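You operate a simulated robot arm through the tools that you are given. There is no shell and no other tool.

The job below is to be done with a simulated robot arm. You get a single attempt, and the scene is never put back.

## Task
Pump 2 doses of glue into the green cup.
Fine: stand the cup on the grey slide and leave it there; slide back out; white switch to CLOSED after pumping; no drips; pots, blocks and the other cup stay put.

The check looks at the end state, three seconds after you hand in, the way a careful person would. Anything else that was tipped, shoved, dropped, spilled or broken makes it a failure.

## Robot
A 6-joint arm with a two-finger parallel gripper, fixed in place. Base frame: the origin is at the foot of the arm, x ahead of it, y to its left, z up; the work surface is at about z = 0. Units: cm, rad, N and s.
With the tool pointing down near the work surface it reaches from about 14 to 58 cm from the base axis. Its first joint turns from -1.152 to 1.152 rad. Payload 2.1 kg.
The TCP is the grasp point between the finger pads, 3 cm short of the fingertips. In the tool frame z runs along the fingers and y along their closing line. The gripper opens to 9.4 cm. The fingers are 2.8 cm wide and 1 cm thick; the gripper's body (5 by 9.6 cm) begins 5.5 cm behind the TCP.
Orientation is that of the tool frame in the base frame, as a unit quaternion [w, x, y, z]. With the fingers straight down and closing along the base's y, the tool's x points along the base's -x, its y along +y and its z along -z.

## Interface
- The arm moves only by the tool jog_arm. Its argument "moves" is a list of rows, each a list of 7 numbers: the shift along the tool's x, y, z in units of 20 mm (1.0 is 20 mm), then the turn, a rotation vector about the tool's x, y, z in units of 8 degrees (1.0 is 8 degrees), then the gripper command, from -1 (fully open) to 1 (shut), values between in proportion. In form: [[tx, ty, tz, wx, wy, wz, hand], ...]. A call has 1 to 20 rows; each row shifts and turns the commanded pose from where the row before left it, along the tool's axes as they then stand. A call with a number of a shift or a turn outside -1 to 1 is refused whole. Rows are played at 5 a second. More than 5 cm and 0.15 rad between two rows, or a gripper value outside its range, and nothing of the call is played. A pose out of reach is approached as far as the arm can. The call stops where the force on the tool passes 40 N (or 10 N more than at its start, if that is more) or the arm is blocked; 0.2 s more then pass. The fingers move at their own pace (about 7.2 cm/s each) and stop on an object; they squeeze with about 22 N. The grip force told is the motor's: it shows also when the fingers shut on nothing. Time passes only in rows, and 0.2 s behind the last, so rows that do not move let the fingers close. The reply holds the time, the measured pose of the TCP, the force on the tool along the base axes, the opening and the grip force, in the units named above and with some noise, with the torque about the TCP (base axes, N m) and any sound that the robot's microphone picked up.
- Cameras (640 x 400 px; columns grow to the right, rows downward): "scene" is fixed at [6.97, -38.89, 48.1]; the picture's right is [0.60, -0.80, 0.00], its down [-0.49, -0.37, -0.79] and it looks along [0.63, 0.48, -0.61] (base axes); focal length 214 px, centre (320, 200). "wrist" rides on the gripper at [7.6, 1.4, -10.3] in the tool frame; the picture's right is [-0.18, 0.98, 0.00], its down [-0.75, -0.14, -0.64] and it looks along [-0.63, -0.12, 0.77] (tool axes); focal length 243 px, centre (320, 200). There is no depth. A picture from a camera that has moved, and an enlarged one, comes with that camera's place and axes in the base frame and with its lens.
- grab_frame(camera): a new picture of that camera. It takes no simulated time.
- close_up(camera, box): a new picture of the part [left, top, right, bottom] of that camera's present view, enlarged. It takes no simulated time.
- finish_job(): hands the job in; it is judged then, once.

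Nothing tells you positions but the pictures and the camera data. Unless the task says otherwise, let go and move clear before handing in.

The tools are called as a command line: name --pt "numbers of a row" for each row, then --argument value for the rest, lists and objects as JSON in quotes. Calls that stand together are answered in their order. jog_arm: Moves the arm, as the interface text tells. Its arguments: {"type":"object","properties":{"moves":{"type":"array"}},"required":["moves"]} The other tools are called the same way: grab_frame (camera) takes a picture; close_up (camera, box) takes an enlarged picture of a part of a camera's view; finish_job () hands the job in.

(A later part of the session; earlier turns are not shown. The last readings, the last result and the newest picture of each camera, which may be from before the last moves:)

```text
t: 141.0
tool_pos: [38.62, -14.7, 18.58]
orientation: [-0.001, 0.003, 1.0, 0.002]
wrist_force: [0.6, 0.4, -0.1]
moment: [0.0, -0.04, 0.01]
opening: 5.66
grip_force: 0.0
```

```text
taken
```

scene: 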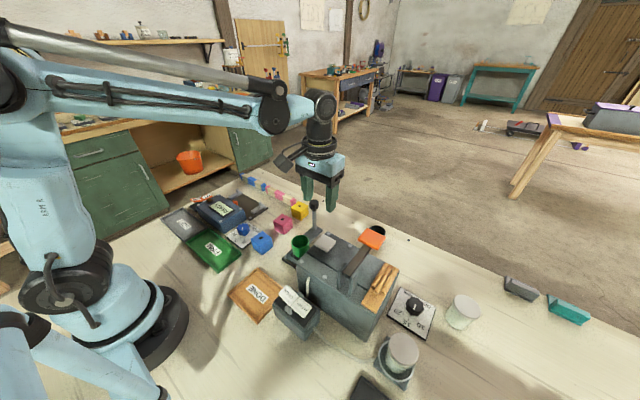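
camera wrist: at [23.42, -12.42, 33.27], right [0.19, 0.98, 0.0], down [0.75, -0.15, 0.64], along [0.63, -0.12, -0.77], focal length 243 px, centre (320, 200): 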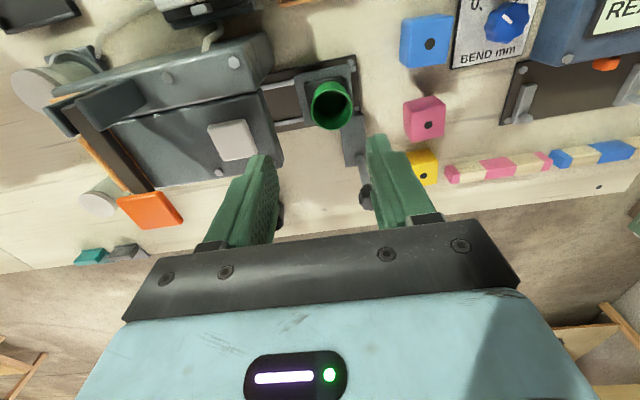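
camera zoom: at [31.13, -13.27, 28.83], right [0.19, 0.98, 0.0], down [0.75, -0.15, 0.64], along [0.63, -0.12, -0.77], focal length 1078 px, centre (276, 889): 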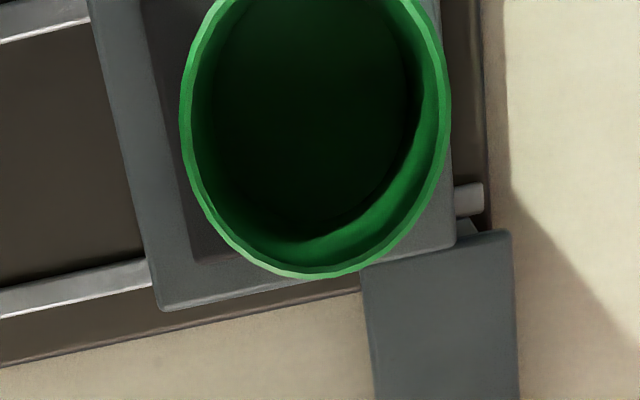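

The cup floor still looks bare green, so the strokes may not have delivered anything. The orange ON/OFF rocker on the other device may show how these switches read, and I'll check that and the area around the slide.

close_up --camera "scene" --box '[185, 185, 245, 225]'

close_up --camera "scene" --box '[280, 225, 330, 265]'

close_up --camera "wrist" --box '[290, 0, 370, 60]'

```text
10.00 times, centred on (215, 205) of scene
camera zoom: at [6.97, -38.89, 48.1], right [0.6, -0.8, 0.0], down [-0.49, -0.37, -0.79], along [0.63, 0.48, -0.61], focal length 2145 px, centre (1370, 150)
```

zoom: 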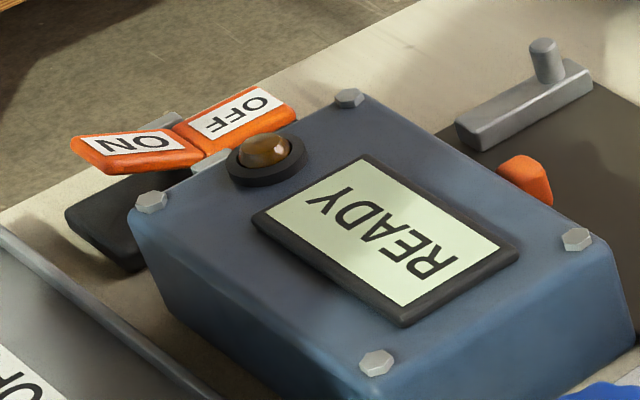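

```text
10.00 times, centred on (305, 245) of scene
camera zoom: at [6.97, -38.89, 48.1], right [0.6, -0.8, 0.0], down [-0.49, -0.37, -0.79], along [0.63, 0.48, -0.61], focal length 2145 px, centre (470, -250)
```

zoom: 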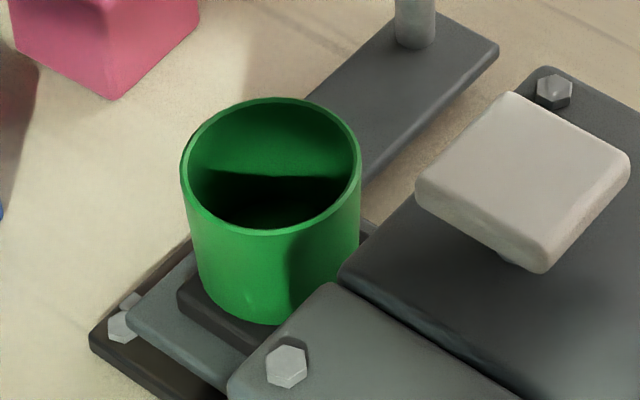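

```text
6.67 times, centred on (330, 30) of wrist
camera zoom: at [31.13, -13.27, 28.83], right [0.19, 0.98, 0.0], down [0.75, -0.15, 0.64], along [0.63, -0.12, -0.77], focal length 1618 px, centre (253, 1333)
```

zoom: 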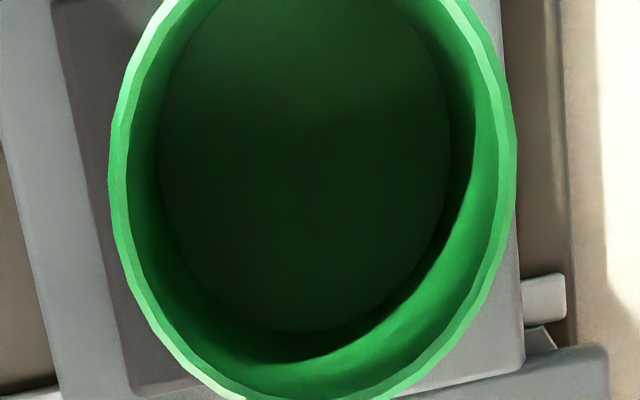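

The cup is empty, so nothing came out where I expected. Before trying again I'll look under the head from the front-left for any glue and for where the nozzle really is.

jog_arm --pt "-0.325 0.933 -0.45 0 0 0 -0.2" --pt "-0.325 0.933 -0.45 0 0 0 -0.2" --pt "-0.325 0.933 -0.45 0 0 0 -0.2" --pt "-0.325 0.933 -0.45 0 0 0 -0.2" --pt "-0.325 0.933 -0.45 0 0 0 -0.2" --pt "-0.325 0.933 -0.45 0 0 0 -0.2" --pt "0 0 0 0 0 1 -0.2" --pt "0 0 0 0 0 1 -0.2" --pt "0 0 0 0 0 1 -0.2" --pt "0 0 0 0 0 1 -0.2" --pt "0 0 0 0 0 1 -0.2" --pt "0 0 0 0 0 1 -0.2" --pt "0 0 0 0 0 1 -0.2" --pt "0 0 0 0 0 1 -0.2" --pt "0 0 0 0 0 1 -0.2" --pt "0 0 0 0 0 1 -0.2" --pt "0 0 0 0 0 1 -0.2" --pt "0 0 0 0 0 0.25 -0.2"

jog_arm --pt "0 0 1 0 0 0 -0.2" --pt "0 0 1 0 0 0 -0.2" --pt "0 0 1 0 0 0 -0.2" --pt "0 0 1 0 0 0 -0.2" --pt "0 0 1 0 0 0 -0.2" --pt "0 0 0.5 0 0 0 -0.2" --pt "0 0 0 0 -0.95 0 -0.2" --pt "0 0 0 0 -0.95 0 -0.2" --pt "0 0 0 0 -0.95 0 -0.2" --pt "0 0 0 0 -0.95 0 -0.2" --pt "0 0 0 0 0 0 -0.2"

grab_frame --camera "wrist"

close_up --camera "wrist" --box '[190, 80, 370, 220]'

```text
t: 144.8
tool_pos: [42.72, -3.51, 24.03]
orientation: [-0.001, 0.71, 0.705, 0.0]
wrist_force: [-0.6, 0.3, 1.2]
moment: [0.02, 0.02, 0.0]
opening: 5.66
grip_force: 0.1
```

```text
t: 147.2
tool_pos: [42.65, -3.45, 12.91]
orientation: [0.185, 0.684, 0.681, -0.187]
wrist_force: [0.6, 0.4, 0.3]
moment: [0.01, 0.0, -0.03]
opening: 5.64
grip_force: 0.1
```

```text
taken
camera wrist: at [44.15, 8.24, 17.99], right [0.98, -0.16, 0.09], down [-0.14, -0.32, 0.94], along [-0.12, -0.93, -0.34], focal length 243 px, centre (320, 200)
```

wrist: 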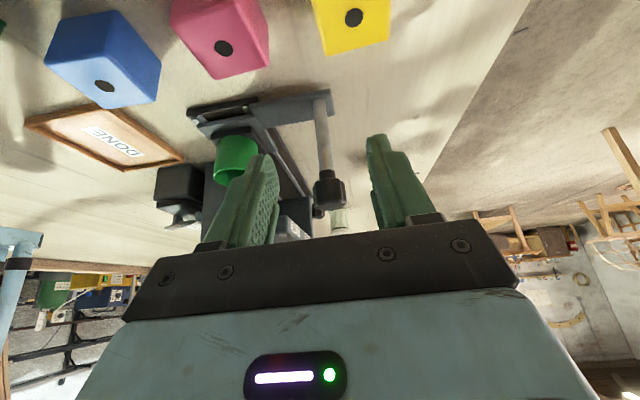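

```text
2.86 times, centred on (280, 150) of wrist
camera zoom: at [44.15, 8.24, 17.99], right [0.98, -0.16, 0.09], down [-0.14, -0.32, 0.94], along [-0.12, -0.93, -0.34], focal length 693 px, centre (434, 343)
```

zoom: 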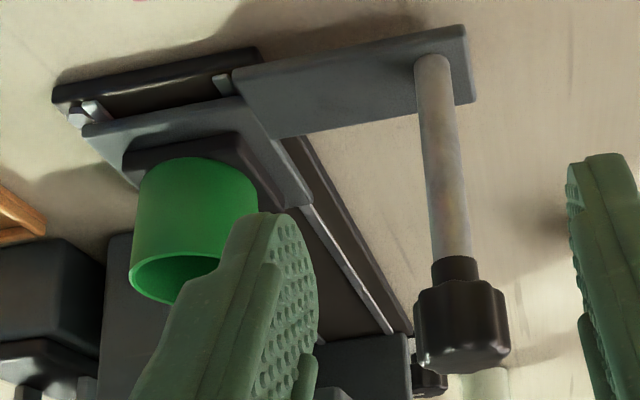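

jog_arm --pt "0 0 0 0 0 0 -0.6" --pt "0 0 0 0 0 0 -1" --pt "0 0 0 0 0 0 -1"

close_up --camera "wrist" --box '[220, 100, 340, 220]'

```text
t: 148.0
tool_pos: [42.63, -3.53, 13.02]
orientation: [0.184, 0.684, 0.681, -0.186]
wrist_force: [0.3, -0.3, -0.1]
moment: [0.02, -0.02, 0.0]
opening: 9.4
grip_force: 0.1
```

```text
3.33 times, centred on (280, 160) of wrist
camera zoom: at [44.14, 8.24, 18.02], right [0.98, -0.16, 0.09], down [-0.14, -0.33, 0.93], along [-0.12, -0.93, -0.34], focal length 809 px, centre (453, 333)
```

zoom: 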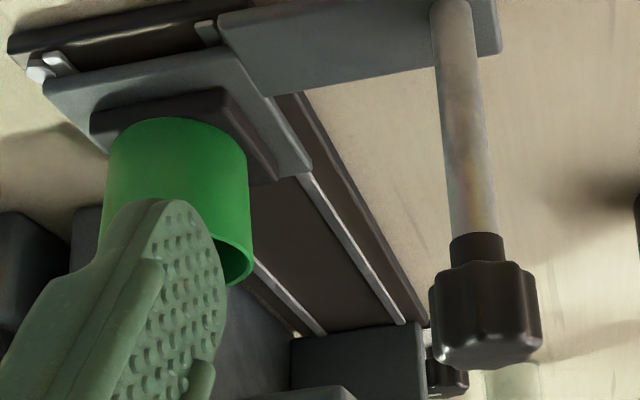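

The slide base under the head is clean, so nothing was pumped and nothing spilled. I'll look lower still, to see the underside of the head and the nozzle.

jog_arm --pt "0 0 0 0 -0.925 0 -1" --pt "0 0 0 0 -0.925 0 -1" --pt "0 0 0 0 -0.925 0 -1" --pt "0 0 0 0 -0.925 0 -1" --pt "0.6 0 0.35 0 0 0 -1" --pt "0 0 0 0 0 0 -1"

grab_frame --camera "wrist"

close_up --camera "wrist" --box '[230, 120, 350, 220]'

```text
t: 149.4
tool_pos: [42.72, -3.54, 11.62]
orientation: [0.352, 0.613, 0.612, -0.355]
wrist_force: [-0.1, 0.3, 0.0]
moment: [0.04, -0.01, -0.03]
opening: 9.37
grip_force: 0.0
```

```text
taken
camera wrist: at [44.14, 9.16, 10.16], right [0.98, -0.1, 0.16], down [-0.14, 0.18, 0.97], along [-0.12, -0.98, 0.16], focal length 243 px, centre (320, 200)
```

wrist: 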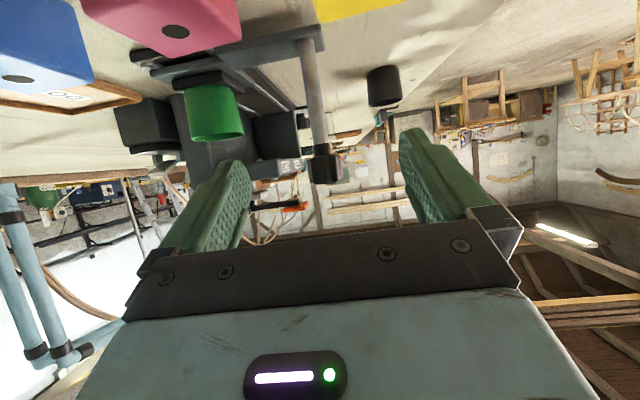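

```text
4.00 times, centred on (290, 170) of wrist
camera zoom: at [44.14, 9.16, 10.16], right [0.98, -0.1, 0.16], down [-0.14, 0.18, 0.97], along [-0.12, -0.98, 0.16], focal length 970 px, centre (440, 320)
```

zoom: 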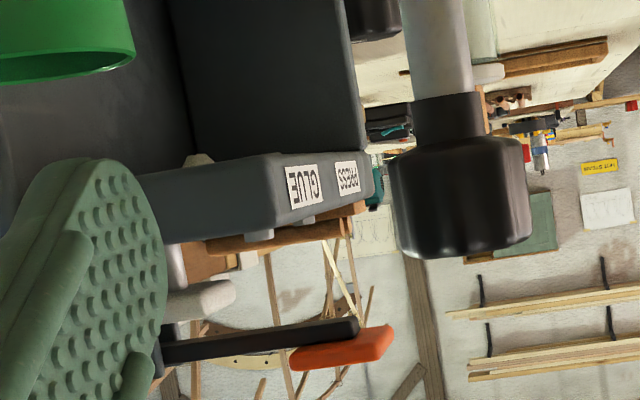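

Labels under the head's front edge explain it: the near station is marked GLUE and the far one PRESS. The orange lever is only the press, and the white cap at y≈-21.6 must be the glue pump, so I'll look closer at the nozzle.

close_up --camera "wrist" --box '[240, 140, 320, 200]'

close_up --camera "wrist" --box '[240, 130, 280, 170]'

```text
6.67 times, centred on (280, 170) of wrist
camera zoom: at [44.14, 9.16, 10.16], right [0.98, -0.1, 0.16], down [-0.14, 0.18, 0.97], along [-0.12, -0.98, 0.16], focal length 1618 px, centre (587, 400)
```

zoom: 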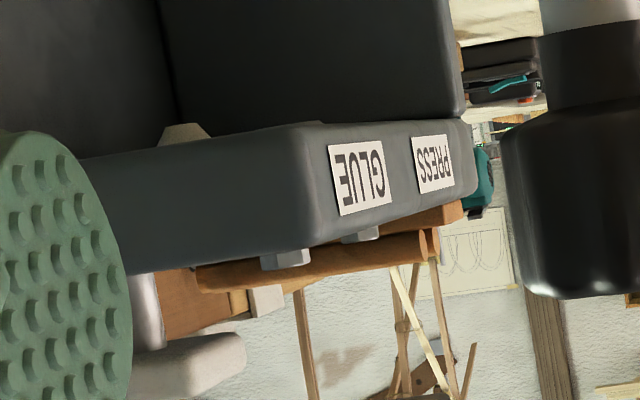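

```text
10.00 times, centred on (260, 150) of wrist
camera zoom: at [44.14, 9.16, 10.16], right [0.98, -0.1, 0.16], down [-0.14, 0.18, 0.97], along [-0.12, -0.98, 0.16], focal length 2426 px, centre (920, 700)
```

zoom: 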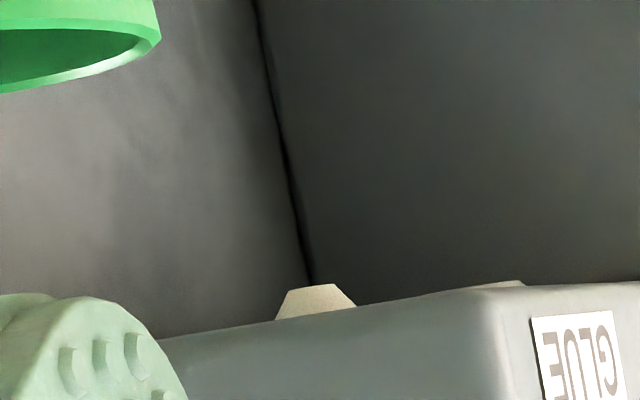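

The beige nozzle sits at about (33.1,-22.6,8.8), under the GLUE label, so the slide must stop part-way, about 9.5 cm in. I'll back out and return to the handle.

jog_arm --pt "-0.606 0 -0.35 0 0.933 0 -0.5" --pt "-0.555 0 -0.426 0 0.933 0 -0.5" --pt "-0.495 0 -0.495 0 0.933 0 -0.5" --pt "-0.426 0 -0.555 0 0.933 0 -0.5" --pt "-0.35 0 -0.606 0 0.933 0 -0.5" --pt "-0.268 0 -0.647 0 0.933 0 -0.5" --pt "-0.181 0 -0.676 0 0.933 0 -0.5" --pt "-0.092 0 -0.694 0 0.933 0 -0.5" --pt "0 0 0 0 0 -1 -0.5" --pt "0 0 0 0 0 -1 -0.5" --pt "0 0 0 0 0 -1 -0.5" --pt "0 0 0 0 0 -1 -0.5" --pt "0 0 0 0 0 -1 -0.5" --pt "0 0 0 0 0 -1 -0.5" --pt "0 0 0 0 0 -1 -0.5" --pt "0 0 0 0 0 -1 -0.5" --pt "0 0 0 0 0 -1 -0.5" --pt "0 0 0 0 0 -1 -0.5" --pt "0 0 0 0 0 -1 -0.5" --pt "0 0 0 0 0 -0.25 -0.5"

grab_frame --camera "wrist"

```text
t: 153.6
tool_pos: [42.72, -3.48, 22.83]
orientation: [-0.001, 0.0, 1.0, -0.003]
wrist_force: [0.1, 0.0, 0.1]
moment: [0.02, 0.01, 0.02]
opening: 7.07
grip_force: 0.1
```

```text
taken
camera wrist: at [35.11, -2.02, 33.07], right [0.19, 0.98, 0.0], down [0.75, -0.14, 0.64], along [0.63, -0.12, -0.77], focal length 243 px, centre (320, 200)
```

wrist: 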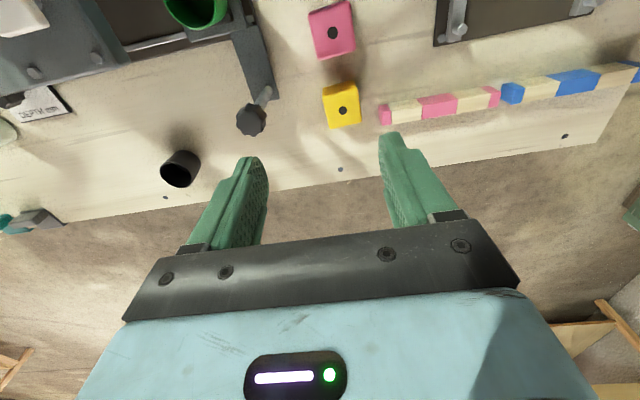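

jog_arm --pt "0.09 -0.81 0 0 0 0 -0.4" --pt "0.09 -0.81 0 0 0 0 -0.4" --pt "0.09 -0.81 0 0 0 0 -0.4" --pt "0.09 -0.81 0 0 0 0 -0.4" --pt "0 0 1 0 0 0 -0.4" --pt "0 0 1 0 0 0 -0.4" --pt "0 0 1 0 0 0 -0.4" --pt "0 0 1 0 0 0 -0.4" --pt "0 0 1 0 0 0 -0.4" --pt "0 0 0.7 0 0 0 -0.4" --pt "0 0 0.5 0 0 0 -0.4" --pt "0 0 0 0 0 0 -0.4"

close_up --camera "wrist" --box '[200, 40, 440, 240]'

```text
t: 156.2
tool_pos: [41.71, -10.03, 10.39]
orientation: [-0.001, 0.002, 1.0, -0.001]
wrist_force: [-0.2, 0.5, 0.3]
moment: [-0.02, -0.01, 0.04]
opening: 6.58
grip_force: 0.0
```

```text
2.00 times, centred on (320, 140) of wrist
camera zoom: at [34.27, -8.54, 20.67], right [0.19, 0.98, 0.0], down [0.75, -0.14, 0.64], along [0.63, -0.12, -0.77], focal length 485 px, centre (320, 320)
```

zoom: 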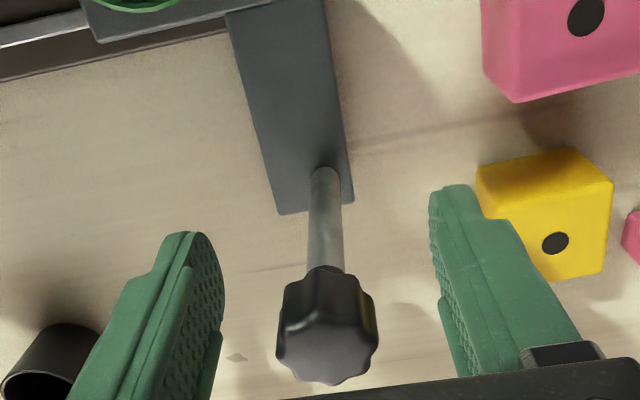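

jog_arm --pt "0 0 0 0 0 0 0.1" --pt "0 0 0 0 0 0 0.38" --pt "0 0 0 0 0 0 0.38" --pt "0 -0.05 0 0 0 0 0.38" --pt "0 -0.08 0 0 0 0 0.38" --pt "0 -0.12 0 0 0 0 0.38" --pt "0 -0.15 0 0 0 0 0.38" --pt "0 -0.2 0 0 0 0 0.38" --pt "0 -0.2 0 0 0 0 0.38" --pt "0 -0.2 0 0 0 0 0.38" --pt "0 -0.2 0 0 0 0 0.38" --pt "0 -0.2 0 0 0 0 0.38" --pt "0 -0.2 0 0 0 0 0.38" --pt "0 -0.2 0 0 0 0 0.38" --pt "0 -0.2 0 0 0 0 0.38" --pt "0 -0.2 0 0 0 0 0.38" --pt "0 -0.2 0 0 0 0 0.38" --pt "0 -0.15 0 0 0 0 0.38" --pt "0 -0.08 0 0 0 0 0.38" --pt "0 0 0 0 0 0 0.38"

close_up --camera "wrist" --box '[150, 0, 430, 240]'

```text
t: 160.4
tool_pos: [41.91, -15.27, 10.32]
orientation: [-0.001, 0.002, 1.0, -0.002]
wrist_force: [-1.0, 0.6, 0.8]
moment: [-0.01, -0.02, -0.02]
opening: 2.96
grip_force: 0.5
```

```text
1.67 times, centred on (290, 120) of wrist
camera zoom: at [34.27, -13.82, 20.66], right [0.19, 0.98, 0.0], down [0.75, -0.14, 0.64], along [0.63, -0.12, -0.77], focal length 404 px, centre (370, 333)
```

zoom: 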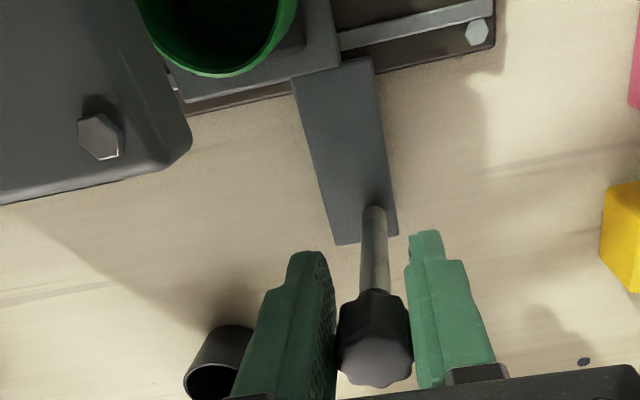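

jog_arm --pt "0 -0.05 0 0 0 0 0.38" --pt "0 -0.1 0 0 0 0 0.38" --pt "0 -0.15 0 0 0 0 0.38" --pt "0 -0.2 0 0 0 0 0.38" --pt "0 -0.2 0 0 0 0 0.38" --pt "0 -0.2 0 0 0 0 0.38" --pt "0 -0.2 0 0 0 0 0.38" --pt "0 -0.2 0 0 0 0 0.38" --pt "0 -0.2 0 0 0 0 0.38" --pt "0 -0.2 0 0 0 0 0.38" --pt "0 -0.15 0 0 0 0 0.38" --pt "0 -0.1 0 0 0 0 0.38" --pt "0 -0.08 0 0 0 0 0.38" --pt "0 -0.03 0 0 0 0 0.38" --pt "0 0 0 0 0 0 0.38"

close_up --camera "wrist" --box '[150, 0, 430, 240]'

```text
t: 163.6
tool_pos: [41.87, -19.29, 10.39]
orientation: [-0.001, 0.002, 1.0, -0.002]
wrist_force: [1.9, 1.5, 0.4]
moment: [-0.01, 0.0, 0.0]
opening: 3.02
grip_force: 0.7
```

```text
1.67 times, centred on (290, 120) of wrist
camera zoom: at [34.27, -17.9, 20.73], right [0.19, 0.98, 0.0], down [0.75, -0.14, 0.64], along [0.63, -0.12, -0.77], focal length 404 px, centre (370, 333)
```

zoom: 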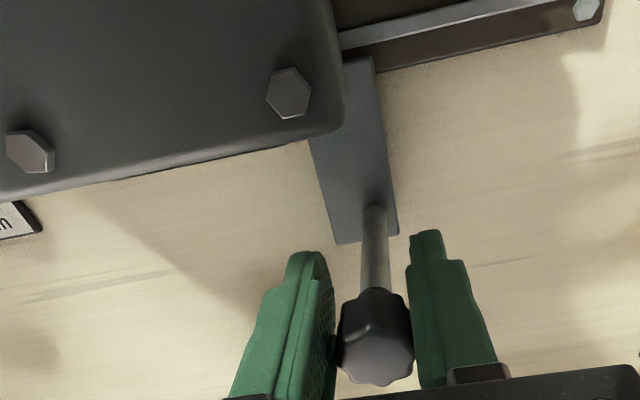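

jog_arm --pt "0 0 0 0 0 0 0.45" --pt "0 0 0 0 0 0 0.52" --pt "0 0 0 0 0 0 0.52" --pt "0 0 0 0 0 0 0.3" --pt "0 0 0 0 0 0 0" --pt "0 0 0 0 0 0 -0.2" --pt "0 0 0 0 0 0 -0.2"

close_up --camera "wrist" --box '[150, 0, 430, 240]'

```text
t: 165.2
tool_pos: [41.94, -19.27, 10.42]
orientation: [-0.001, 0.003, 1.0, -0.001]
wrist_force: [0.3, 0.1, -0.6]
moment: [-0.01, 0.03, 0.01]
opening: 5.65
grip_force: 0.1
```

```text
1.67 times, centred on (290, 120) of wrist
camera zoom: at [34.27, -17.9, 20.72], right [0.19, 0.98, 0.0], down [0.75, -0.14, 0.64], along [0.63, -0.12, -0.77], focal length 404 px, centre (370, 333)
```

zoom: 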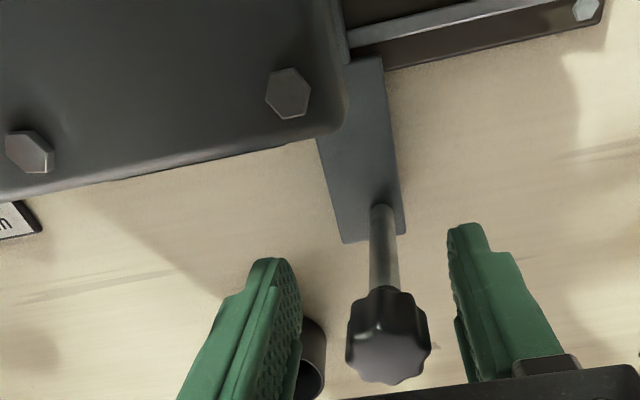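

When I let go, the slide settled back about 0.4 cm into a detent, with the knob now at y≈-18.8. That must be the GLUE stop, so I'll rise and check the cup under the nozzle from the low side view.

jog_arm --pt "0 0 -0.5 0 0 0 -0.2" --pt "0 0 -1 0 0 0 -0.2" --pt "0 0 -1 0 0 0 -0.2" --pt "0 0 -1 0 0 0 -0.2" --pt "0 0 -1 0 0 0 -0.2" --pt "0 0 -1 0 0 0 -0.2" --pt "0 0 -0.7 0 0 0 -0.2" --pt "-0.05 0.98 0 0 0 0 -0.5" --pt "-0.05 0.98 0 0 0 0 -0.5" --pt "-0.05 0.98 0 0 0 0 -0.5" --pt "-0.05 0.98 0 0 0 0 -0.5" --pt "-0.05 0.98 0 0 0 0 -0.5" --pt "-0.05 0.98 0 0 0 0 -0.5" --pt "-0.05 0.98 0 0 0 0 -0.5" --pt "-0.05 0.98 0 0 0 0 -0.5" --pt "0 0 0 0 0 1 -0.8" --pt "0 0 0 0 0 1 -0.8" --pt "0 0 0 0 0 1 -0.8" --pt "0 0 0 0 0 1 -0.8" --pt "0 0 0 0 0 1 -1"

jog_arm --pt "0 0 0 0 0 1 -1" --pt "0 0 0 0 0 1 -1" --pt "0 0 0 0 0 1 -1" --pt "0 0 0 0 0 1 -1" --pt "0 0 0 0 0 1 -1" --pt "0 0 0 0 0 1 -1" --pt "0 0 0 0 0 0.25 -1" --pt "0 0 0.7 0 -0.933 0 -1" --pt "0.092 0 0.694 0 -0.933 0 -1" --pt "0.181 0 0.676 0 -0.933 0 -1" --pt "0.268 0 0.647 0 -0.933 0 -1" --pt "0.35 0 0.606 0 -0.933 0 -1" --pt "0.426 0 0.555 0 -0.933 0 -1" --pt "0.495 0 0.495 0 -0.933 0 -1" --pt "0.555 0 0.426 0 -0.933 0 -1" --pt "0 0 0 0 0 0 -1"

grab_frame --camera "wrist"

close_up --camera "wrist" --box '[230, 110, 330, 190]'

```text
t: 169.4
tool_pos: [42.68, -3.64, 22.75]
orientation: [0.001, 0.346, 0.938, -0.002]
wrist_force: [0.1, 0.4, 0.9]
moment: [0.03, 0.01, 0.03]
opening: 9.4
grip_force: 0.1
```

```text
t: 172.8
tool_pos: [42.74, -3.66, 11.56]
orientation: [0.353, 0.613, 0.612, -0.355]
wrist_force: [0.2, 1.2, 0.1]
moment: [0.03, -0.02, 0.01]
opening: 9.36
grip_force: 0.1
```

```text
taken
camera wrist: at [44.2, 9.01, 10.15], right [0.98, -0.1, 0.16], down [-0.14, 0.18, 0.97], along [-0.12, -0.98, 0.16], focal length 243 px, centre (320, 200)
```

wrist: 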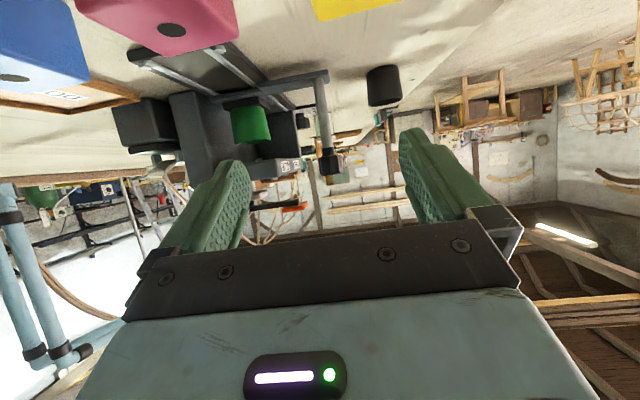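

```text
5.00 times, centred on (280, 150) of wrist
camera zoom: at [44.2, 9.01, 10.15], right [0.98, -0.1, 0.16], down [-0.14, 0.18, 0.97], along [-0.12, -0.98, 0.16], focal length 1213 px, centre (520, 450)
```

zoom: 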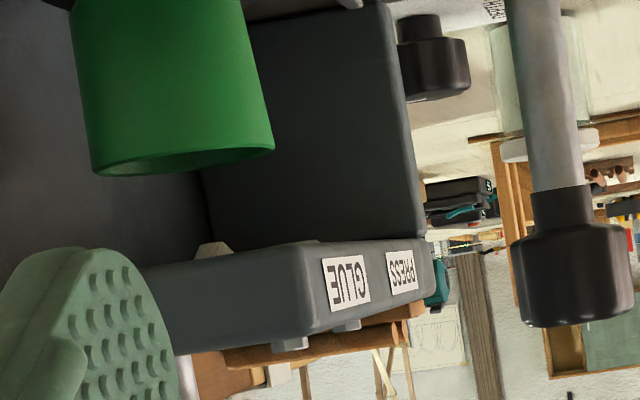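

Seen from the side, the cup's rim sits under the beige nozzle, about half a centimetre off centre at most. The cup opening is 2 cm in radius, so that is fine. Now I'll go and press the OPEN half of the switch.

jog_arm --pt "-0.606 0 -0.35 0 0.933 0 -0.5" --pt "-0.555 0 -0.426 0 0.933 0 0" --pt "-0.495 0 -0.495 0 0.933 0 0.5" --pt "-0.426 0 -0.555 0 0.933 0 1" --pt "-0.35 0 -0.606 0 0.933 0 1" --pt "-0.268 0 -0.647 0 0.933 0 1" --pt "-0.181 0 -0.676 0 0.933 0 1" --pt "-0.092 0 -0.694 0 0.933 0 1" --pt "0 0 0 0 0 -1 1" --pt "0 0 0 0 0 -1 1" --pt "0 0 0 0 0 -1 1" --pt "0 0 0 0 0 -1 1" --pt "0 0 0 0 0 -1 1" --pt "0 0 0 0 0 -1 1" --pt "0 0 0 0 0 -1 1" --pt "0 0 0 0 0 -1 1" --pt "0 0 0 0 0 -1 1" --pt "0 0 0 0 0 -1 1" --pt "0 0 0 0 0 -1 1" --pt "0 0 0 0 0 -0.25 1"

jog_arm --pt "0.929 -0.683 -0.092 0 0 0 1" --pt "0.929 -0.683 -0.092 0 0 0 1" --pt "0.929 -0.683 -0.092 0 0 0 1" --pt "0.929 -0.683 -0.092 0 0 0 1" --pt "0.929 -0.683 -0.092 0 0 0 1" --pt "0.929 -0.683 -0.092 0 0 0 1" --pt "0.929 -0.683 -0.092 0 0 0 1" --pt "0.929 -0.683 -0.092 0 0 0 1" --pt "0.929 -0.683 -0.092 0 0 0 1" --pt "0.929 -0.683 -0.092 0 0 0 1" --pt "0.929 -0.683 -0.092 0 0 0 1" --pt "0.929 -0.683 -0.092 0 0 0 1" --pt "0 0 0 0 0 0 1"

close_up --camera "wrist" --box '[240, 30, 400, 150]'

```text
t: 177.0
tool_pos: [42.73, -3.64, 22.76]
orientation: [-0.001, 0.002, 1.0, -0.001]
wrist_force: [0.0, 0.2, -0.2]
moment: [0.03, 0.0, -0.01]
opening: 0.02
grip_force: 21.9
```

```text
t: 179.8
tool_pos: [20.23, -19.98, 24.99]
orientation: [-0.001, 0.002, 1.0, -0.002]
wrist_force: [-0.4, 1.0, 0.4]
moment: [0.0, -0.01, 0.03]
opening: 0.0
grip_force: 21.9
```

```text
3.33 times, centred on (320, 90) of wrist
camera zoom: at [12.74, -18.52, 35.26], right [0.19, 0.98, 0.0], down [0.75, -0.14, 0.64], along [0.63, -0.12, -0.77], focal length 809 px, centre (320, 567)
```

zoom: 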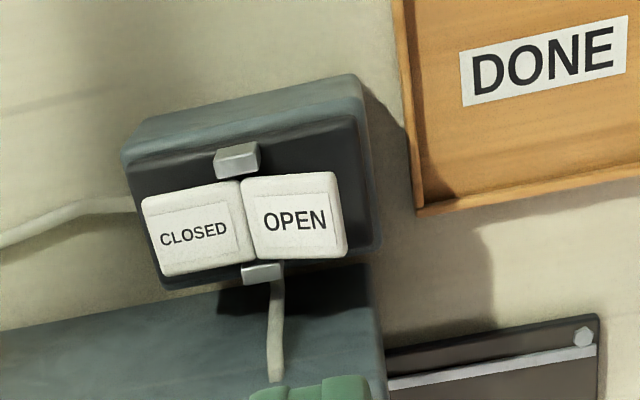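

jog_arm --pt "-0.1 -0.08 1 0 0 0 1" --pt "0 0 1 0 0 0 1" --pt "0 0 1 0 0 0 1" --pt "0 0 1 0 0 0 1" --pt "0 0 1 0 0 0 1" --pt "0 0 0.8 0 0 0 1" --pt "0 0 0.5 0 0 0 1" --pt "0 0 0 0 0 0 1"

close_up --camera "wrist" --box '[230, 40, 420, 240]'

```text
t: 181.6
tool_pos: [20.45, -20.1, 12.31]
orientation: [-0.001, 0.002, 1.0, -0.002]
wrist_force: [-0.4, -0.8, -0.7]
moment: [0.0, -0.01, 0.0]
opening: 0.04
grip_force: 22.3
```

```text
2.00 times, centred on (325, 140) of wrist
camera zoom: at [12.99, -18.7, 22.71], right [0.19, 0.98, 0.0], down [0.75, -0.14, 0.64], along [0.63, -0.12, -0.77], focal length 485 px, centre (310, 320)
```

zoom: 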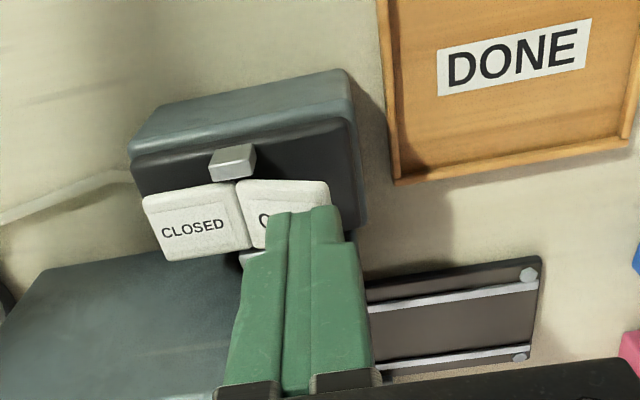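

jog_arm --pt "0 0 0.12 0 0 0 1" --pt "0 0 0.12 0 0 0 1" --pt "0 0 0.12 0 0 0 1" --pt "0 0 0.12 0 0 0 1" --pt "0 0 0 0 0 0 1"

jog_arm --pt "0 0 0.1 0 0 0 1" --pt "0 0 0.1 0 0 0 1" --pt "0 0 0 0 0 0 1"

close_up --camera "wrist" --box '[230, 40, 420, 240]'

```text
t: 182.8
tool_pos: [20.53, -20.15, 11.53]
orientation: [-0.001, 0.002, 1.0, -0.002]
wrist_force: [0.4, 0.7, 0.1]
moment: [-0.03, 0.0, 0.01]
opening: 0.01
grip_force: 22.1
```

```text
t: 183.6
tool_pos: [20.64, -20.22, 11.09]
orientation: [0.0, 0.003, 1.0, -0.001]
wrist_force: [1.5, 0.2, 0.2]
moment: [-0.02, -0.03, 0.01]
opening: 0.0
grip_force: 21.6
```

```text
2.00 times, centred on (325, 140) of wrist
camera zoom: at [12.95, -18.75, 21.33], right [0.19, 0.98, 0.0], down [0.75, -0.14, 0.64], along [0.63, -0.12, -0.77], focal length 485 px, centre (310, 320)
```

zoom: 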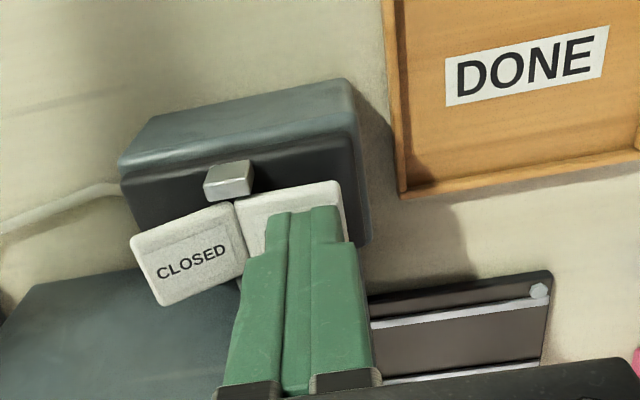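

jog_arm --pt "0 0 0.1 0 0 0 1" --pt "0 0 0.08 0 0 0 1" --pt "0 0 0 0 0 0 1"

jog_arm --pt "0 0 0.05 0 0 0 1" --pt "0 0 0.04 0 0 0 1" --pt "0 0 0 0 0 0 1"

```text
t: 184.4
tool_pos: [20.4, -20.17, 10.65]
orientation: [-0.001, 0.003, 1.0, -0.002]
wrist_force: [-0.9, -0.2, 1.0]
moment: [0.02, 0.01, 0.01]
opening: 0.0
grip_force: 21.8
```

```text
t: 185.2
tool_pos: [20.5, -20.25, 10.65]
orientation: [0.0, 0.004, 1.0, -0.002]
wrist_force: [0.1, -0.6, 0.6]
moment: [-0.01, 0.04, 0.01]
opening: 0.0
grip_force: 22.1
```

jog_arm --pt "0 0 0.05 0 0 0 1" --pt "0 0 0 0 0 0 1"

close_up --camera "scene" --box '[265, 275, 325, 345]'

```text
t: 185.9
tool_pos: [20.5, -20.32, 10.57]
orientation: [-0.002, 0.003, 1.0, -0.001]
wrist_force: [-2.4, 1.0, 12.1]
moment: [0.01, -0.07, -0.01]
opening: 0.0
grip_force: 21.9
stopped in row 2: the force on the tool passed its limit at 42 N (the readings are from after the stop); the commanded pose is now the measured one
```

```text
5.71 times, centred on (295, 310) of scene
camera zoom: at [6.96, -38.89, 48.1], right [0.6, -0.8, 0.0], down [-0.49, -0.37, -0.79], along [0.63, 0.48, -0.61], focal length 1226 px, centre (463, -429)
```

zoom: 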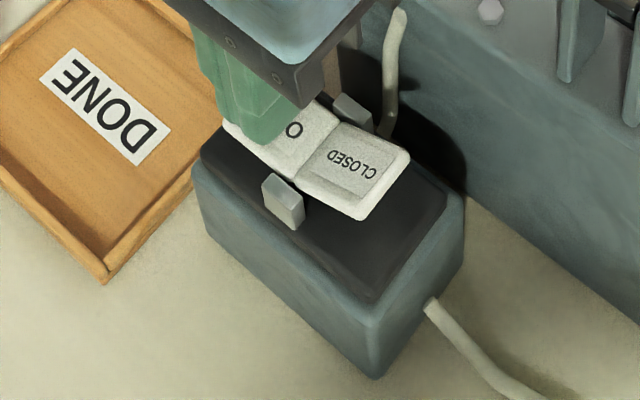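

The OPEN half is down at its stop. I'll lift off, confirm, and move above the white glue-pump cap at about (31.3,-21.6).

jog_arm --pt "0 0 -0.2 0 0 0 1" --pt "0 0 -0.5 0 0 0 1" --pt "0 0 -1 0 0 0 1" --pt "0 0 -1 0 0 0 1" --pt "0 0 -1 0 0 0 1" --pt "0 0 -1 0 0 0 1" --pt "0 0 -1 0 0 0 1" --pt "-0.9 -0.1 0 0 0 0 1" --pt "-0.9 -0.1 0 0 0 0 1" --pt "-0.9 -0.1 0 0 0 0 1" --pt "-0.9 -0.1 0 0 0 0 1" --pt "-0.9 -0.1 0 0 0 0 1" --pt "-0.9 -0.13 0 0 0 0 1" --pt "0 0 0 0 0 0 1"

grab_frame --camera "wrist"

close_up --camera "wrist" --box '[220, 40, 420, 200]'

close_up --camera "scene" --box '[260, 180, 400, 330]'

```text
t: 188.9
tool_pos: [31.33, -21.49, 21.82]
orientation: [-0.002, 0.003, 1.0, -0.001]
wrist_force: [-0.1, -0.1, 1.2]
moment: [0.01, 0.01, 0.02]
opening: 0.01
grip_force: 22.2
```

```text
taken
camera wrist: at [23.84, -20.01, 32.17], right [0.19, 0.98, 0.0], down [0.75, -0.14, 0.64], along [0.63, -0.12, -0.77], focal length 243 px, centre (320, 200)
```

wrist: 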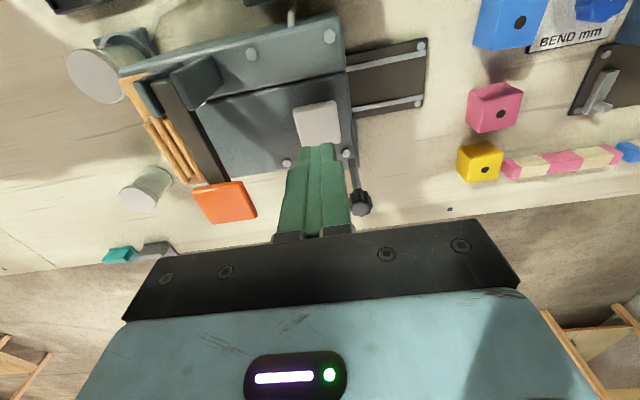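

```text
2.50 times, centred on (320, 120) of wrist
camera zoom: at [23.84, -20.01, 32.17], right [0.19, 0.98, 0.0], down [0.75, -0.14, 0.64], along [0.63, -0.12, -0.77], focal length 606 px, centre (320, 400)
```

zoom: 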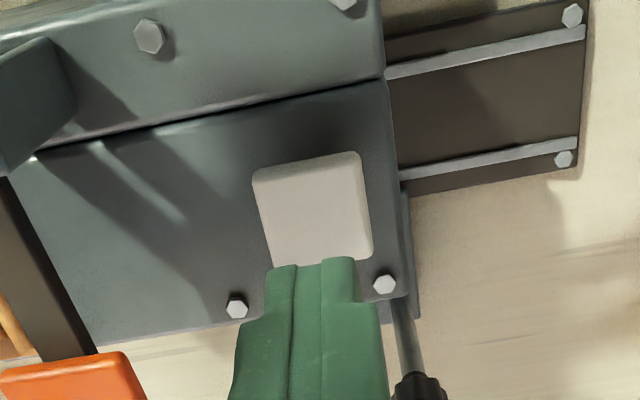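

```text
2.67 times, centred on (330, 255) of scene
camera zoom: at [6.97, -38.89, 48.1], right [0.6, -0.8, 0.0], down [-0.49, -0.37, -0.79], along [0.63, 0.48, -0.61], focal length 572 px, centre (293, 53)
```

zoom: 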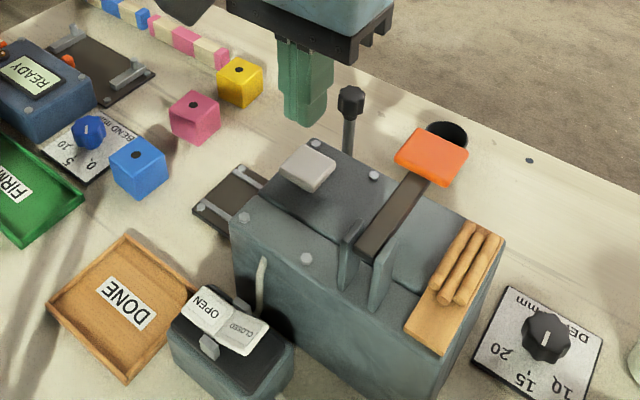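

The switch shows OPEN down and the slide is still at its GLUE detent. I'm centred over the white cap, so I'll lower until just above it.

jog_arm --pt "0.05 -0.05 0.7 0 0 0 1" --pt "0 0 0.7 0 0 0 1" --pt "0 0 0.4 0 0 0 1" --pt "0 0 0.2 0 0 0 1" --pt "0 0 0 0 0 0 1"

close_up --camera "wrist" --box '[220, 60, 420, 220]'

close_up --camera "scene" --box '[280, 190, 370, 280]'

```text
t: 190.1
tool_pos: [31.2, -21.7, 17.82]
orientation: [-0.002, 0.002, 1.0, -0.001]
wrist_force: [0.2, -0.8, 1.0]
moment: [0.0, 0.0, -0.01]
opening: 0.0
grip_force: 22.4
```

```text
2.50 times, centred on (320, 140) of wrist
camera zoom: at [23.65, -20.13, 28.18], right [0.19, 0.98, 0.0], down [0.75, -0.14, 0.64], along [0.63, -0.12, -0.77], focal length 606 px, centre (320, 350)
```

zoom: 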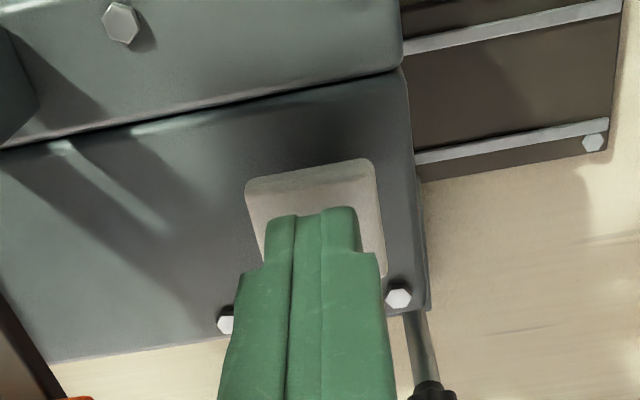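

```text
4.44 times, centred on (325, 235) of scene
camera zoom: at [6.97, -38.89, 48.1], right [0.6, -0.8, 0.0], down [-0.49, -0.37, -0.79], along [0.63, 0.48, -0.61], focal length 953 px, centre (298, 44)
```

zoom: 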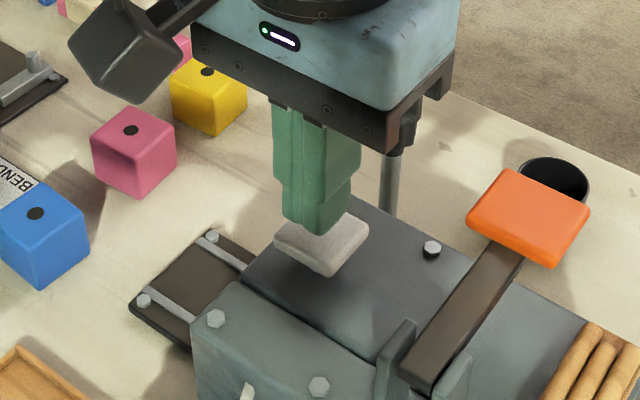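

jog_arm --pt "0 0 0.1 0 0 0 1" --pt "0 0 0.1 0 0 0 1" --pt "0 0 0.1 0 0 0 1" --pt "0 0 0 0 0 0 1"

```text
t: 191.1
tool_pos: [31.25, -21.73, 17.22]
orientation: [-0.002, 0.002, 1.0, 0.0]
wrist_force: [1.2, 0.0, -0.3]
moment: [0.0, 0.0, 0.0]
opening: 0.0
grip_force: 22.3
```

jog_arm --pt "0 0 0.1 0 0 0 1" --pt "0 0 0.1 0 0 0 1" --pt "0 0 0 0 0 0 1"

close_up --camera "scene" --box '[280, 190, 370, 280]'

```text
t: 191.9
tool_pos: [31.14, -21.59, 16.8]
orientation: [-0.002, 0.002, 1.0, -0.001]
wrist_force: [-0.5, -0.2, 0.5]
moment: [0.0, -0.03, -0.02]
opening: 0.0
grip_force: 22.1
```

```text
4.44 times, centred on (325, 235) of scene
camera zoom: at [6.97, -38.89, 48.1], right [0.6, -0.8, 0.0], down [-0.49, -0.37, -0.79], along [0.63, 0.48, -0.61], focal length 953 px, centre (298, 44)
```

zoom: 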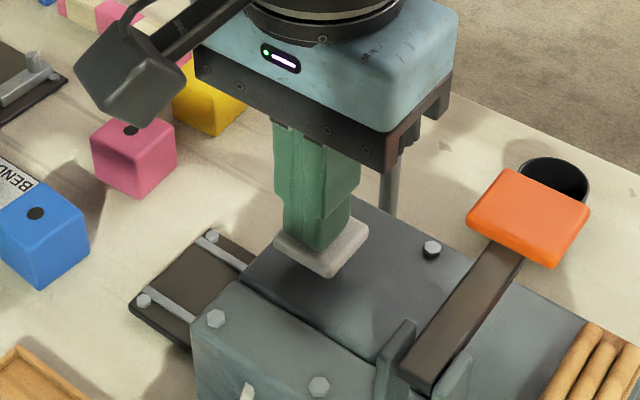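

jog_arm --pt "0 0 0.1 0 0 0 1" --pt "0 0 0.1 0 0 0 1" --pt "0 0 0.1 0 0 0 1" --pt "0 0 0 0 0 0 1"

close_up --camera "scene" --box '[280, 190, 370, 280]'

```text
t: 192.9
tool_pos: [31.31, -21.63, 16.23]
orientation: [-0.003, 0.002, 1.0, 0.0]
wrist_force: [-0.5, 0.5, 1.7]
moment: [0.01, 0.0, 0.01]
opening: 0.01
grip_force: 22.2
heard: click
```

```text
4.44 times, centred on (325, 235) of scene
camera zoom: at [6.97, -38.89, 48.1], right [0.6, -0.8, 0.0], down [-0.49, -0.37, -0.79], along [0.63, 0.48, -0.61], focal length 953 px, centre (298, 44)
```

zoom: 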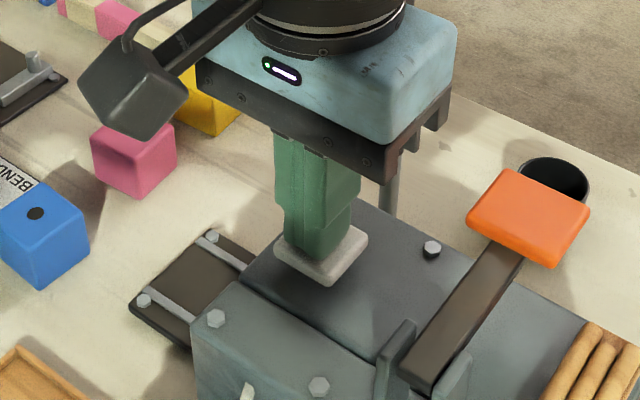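

A click sounded at TCP z≈16.2, so that is the first dose. I'll let the cap come fully up, then press once more.

jog_arm --pt "0 0 0 0 0 0 1" --pt "0 0 0 0 0 0 1" --pt "0 0 -0.1 0 0 0 1" --pt "0 0 -0.2 0 0 0 1" --pt "0 0 -0.2 0 0 0 1" --pt "0 0 -0.2 0 0 0 1" --pt "0 0 -0.2 0 0 0 1" --pt "0 0 0 0 0 0 1" --pt "0 0 0 0 0 0 1" --pt "0 0 0 0 0 0 1"

close_up --camera "scene" --box '[280, 190, 370, 280]'

close_up --camera "wrist" --box '[220, 60, 420, 220]'

```text
t: 195.1
tool_pos: [31.31, -21.64, 18.0]
orientation: [-0.002, 0.003, 1.0, -0.001]
wrist_force: [-0.4, -0.2, 0.2]
moment: [0.02, -0.01, 0.02]
opening: 0.0
grip_force: 22.2
```

```text
4.44 times, centred on (325, 235) of scene
camera zoom: at [6.97, -38.89, 48.1], right [0.6, -0.8, 0.0], down [-0.49, -0.37, -0.79], along [0.63, 0.48, -0.61], focal length 953 px, centre (298, 44)
```

zoom: 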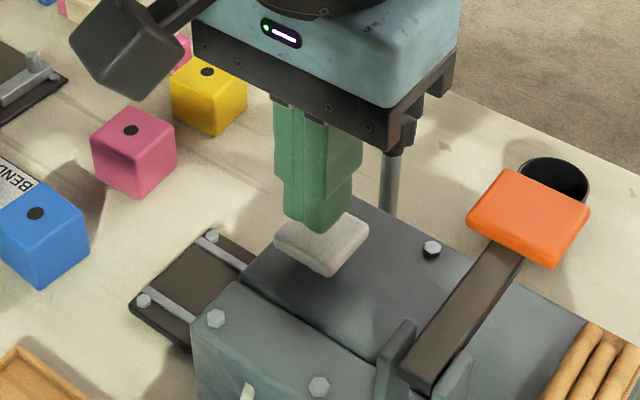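

```text
2.50 times, centred on (320, 140) of wrist
camera zoom: at [23.69, -20.16, 28.31], right [0.19, 0.98, 0.0], down [0.75, -0.14, 0.64], along [0.63, -0.12, -0.77], focal length 606 px, centre (320, 350)
```

zoom: 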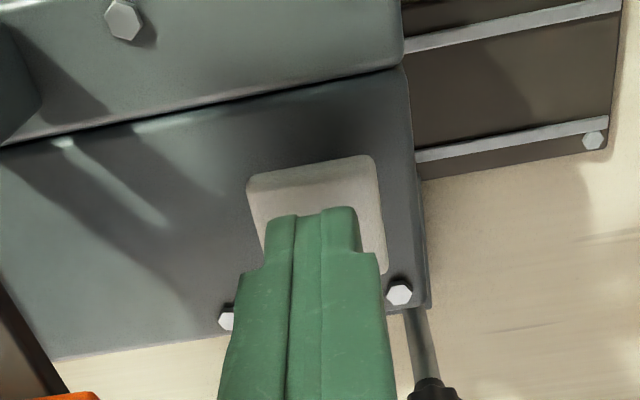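

The cap is back up. Now the second press, at the same pace and depth.

jog_arm --pt "0 0 0.2 0 0 0 1" --pt "0 0 0.2 0 0 0 1" --pt "0 0 0.2 0 0 0 1" --pt "0 0 0.1 0 0 0 1" --pt "0 0 0.1 0 0 0 1" --pt "0 0 0.1 0 0 0 1" --pt "0 0 0 0 0 0 1"

```text
t: 196.7
tool_pos: [31.17, -21.52, 16.26]
orientation: [-0.002, 0.003, 1.0, -0.001]
wrist_force: [-1.3, 1.6, 1.9]
moment: [0.02, 0.0, 0.03]
opening: 0.0
grip_force: 21.9
heard: click
```

Second click, second dose. I'll release the cap, give the nozzle a moment, and rise clear.

jog_arm --pt "0 0 0 0 0 0 1" --pt "0 0 0 0 0 0 1" --pt "0 0 -0.1 0 0 0 1" --pt "0 0 -0.2 0 0 0 1" --pt "0 0 -0.2 0 0 0 1" --pt "0 0 -0.2 0 0 0 1" --pt "0 0 -0.5 0 0 0 1" --pt "0 0 -1 0 0 0 1" --pt "0 0 -1 0 0 0 1" --pt "0 0 -1 0 0 0 1" --pt "0 0 0 0 0 0 1" --pt "0 0 0 0 0 0 1" --pt "0 0 0 0 0 0 1" --pt "0 0 0 0 0 0 1" --pt "0 0 0 0 0 0 1"

close_up --camera "scene" --box '[260, 180, 400, 330]'

```text
t: 199.9
tool_pos: [31.26, -21.66, 24.69]
orientation: [-0.002, 0.003, 1.0, 0.0]
wrist_force: [0.4, -0.6, 0.3]
moment: [-0.02, 0.0, 0.01]
opening: 0.0
grip_force: 21.5
```

```text
2.67 times, centred on (330, 255) of scene
camera zoom: at [6.97, -38.89, 48.1], right [0.6, -0.8, 0.0], down [-0.49, -0.37, -0.79], along [0.63, 0.48, -0.61], focal length 572 px, centre (293, 53)
```

zoom: 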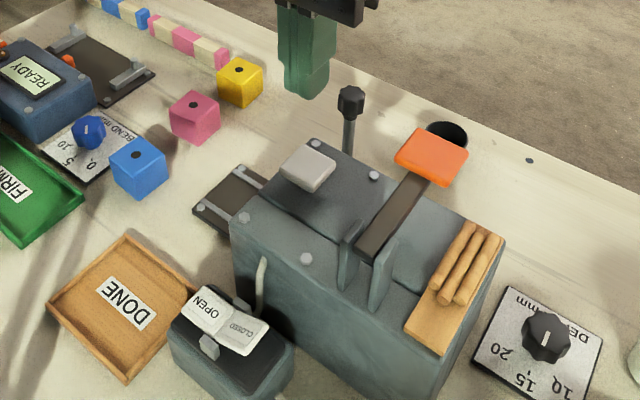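

jog_arm --pt "0.905 -0.25 0 0 0 0 1" --pt "0.905 -0.25 0 0 0 0 1" --pt "0.905 -0.25 0 0 0 0 1" --pt "0.905 -0.25 0 0 0 0 1" --pt "0.905 -0.25 0 0 0 0 1" --pt "0.905 -0.25 0 0 0 0 1" --pt "0 0 1 0 0 0 1" --pt "0 0 1 0 0 0 1" --pt "0 0 1 0 0 0 1" --pt "0 0 1 0 0 0 1" --pt "0 0 1 0 0 0 1" --pt "0 0 0.8 0 0 0 1" --pt "0 0 0.4 0 0 0 1" --pt "0 0 0 0 0 0 1"

close_up --camera "wrist" --box '[230, 40, 420, 240]'

```text
t: 202.9
tool_pos: [20.41, -24.65, 12.19]
orientation: [-0.002, 0.003, 1.0, -0.002]
wrist_force: [0.3, -0.4, 0.1]
moment: [0.02, -0.04, -0.02]
opening: 0.0
grip_force: 21.9
```

```text
2.00 times, centred on (325, 140) of wrist
camera zoom: at [12.82, -23.15, 22.56], right [0.19, 0.98, 0.0], down [0.75, -0.14, 0.64], along [0.63, -0.12, -0.77], focal length 485 px, centre (310, 320)
```

zoom: 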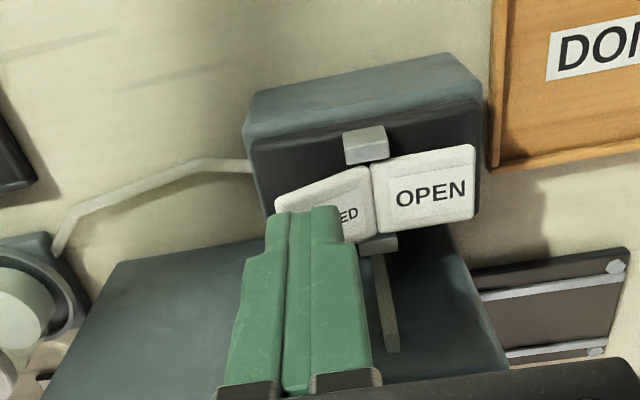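

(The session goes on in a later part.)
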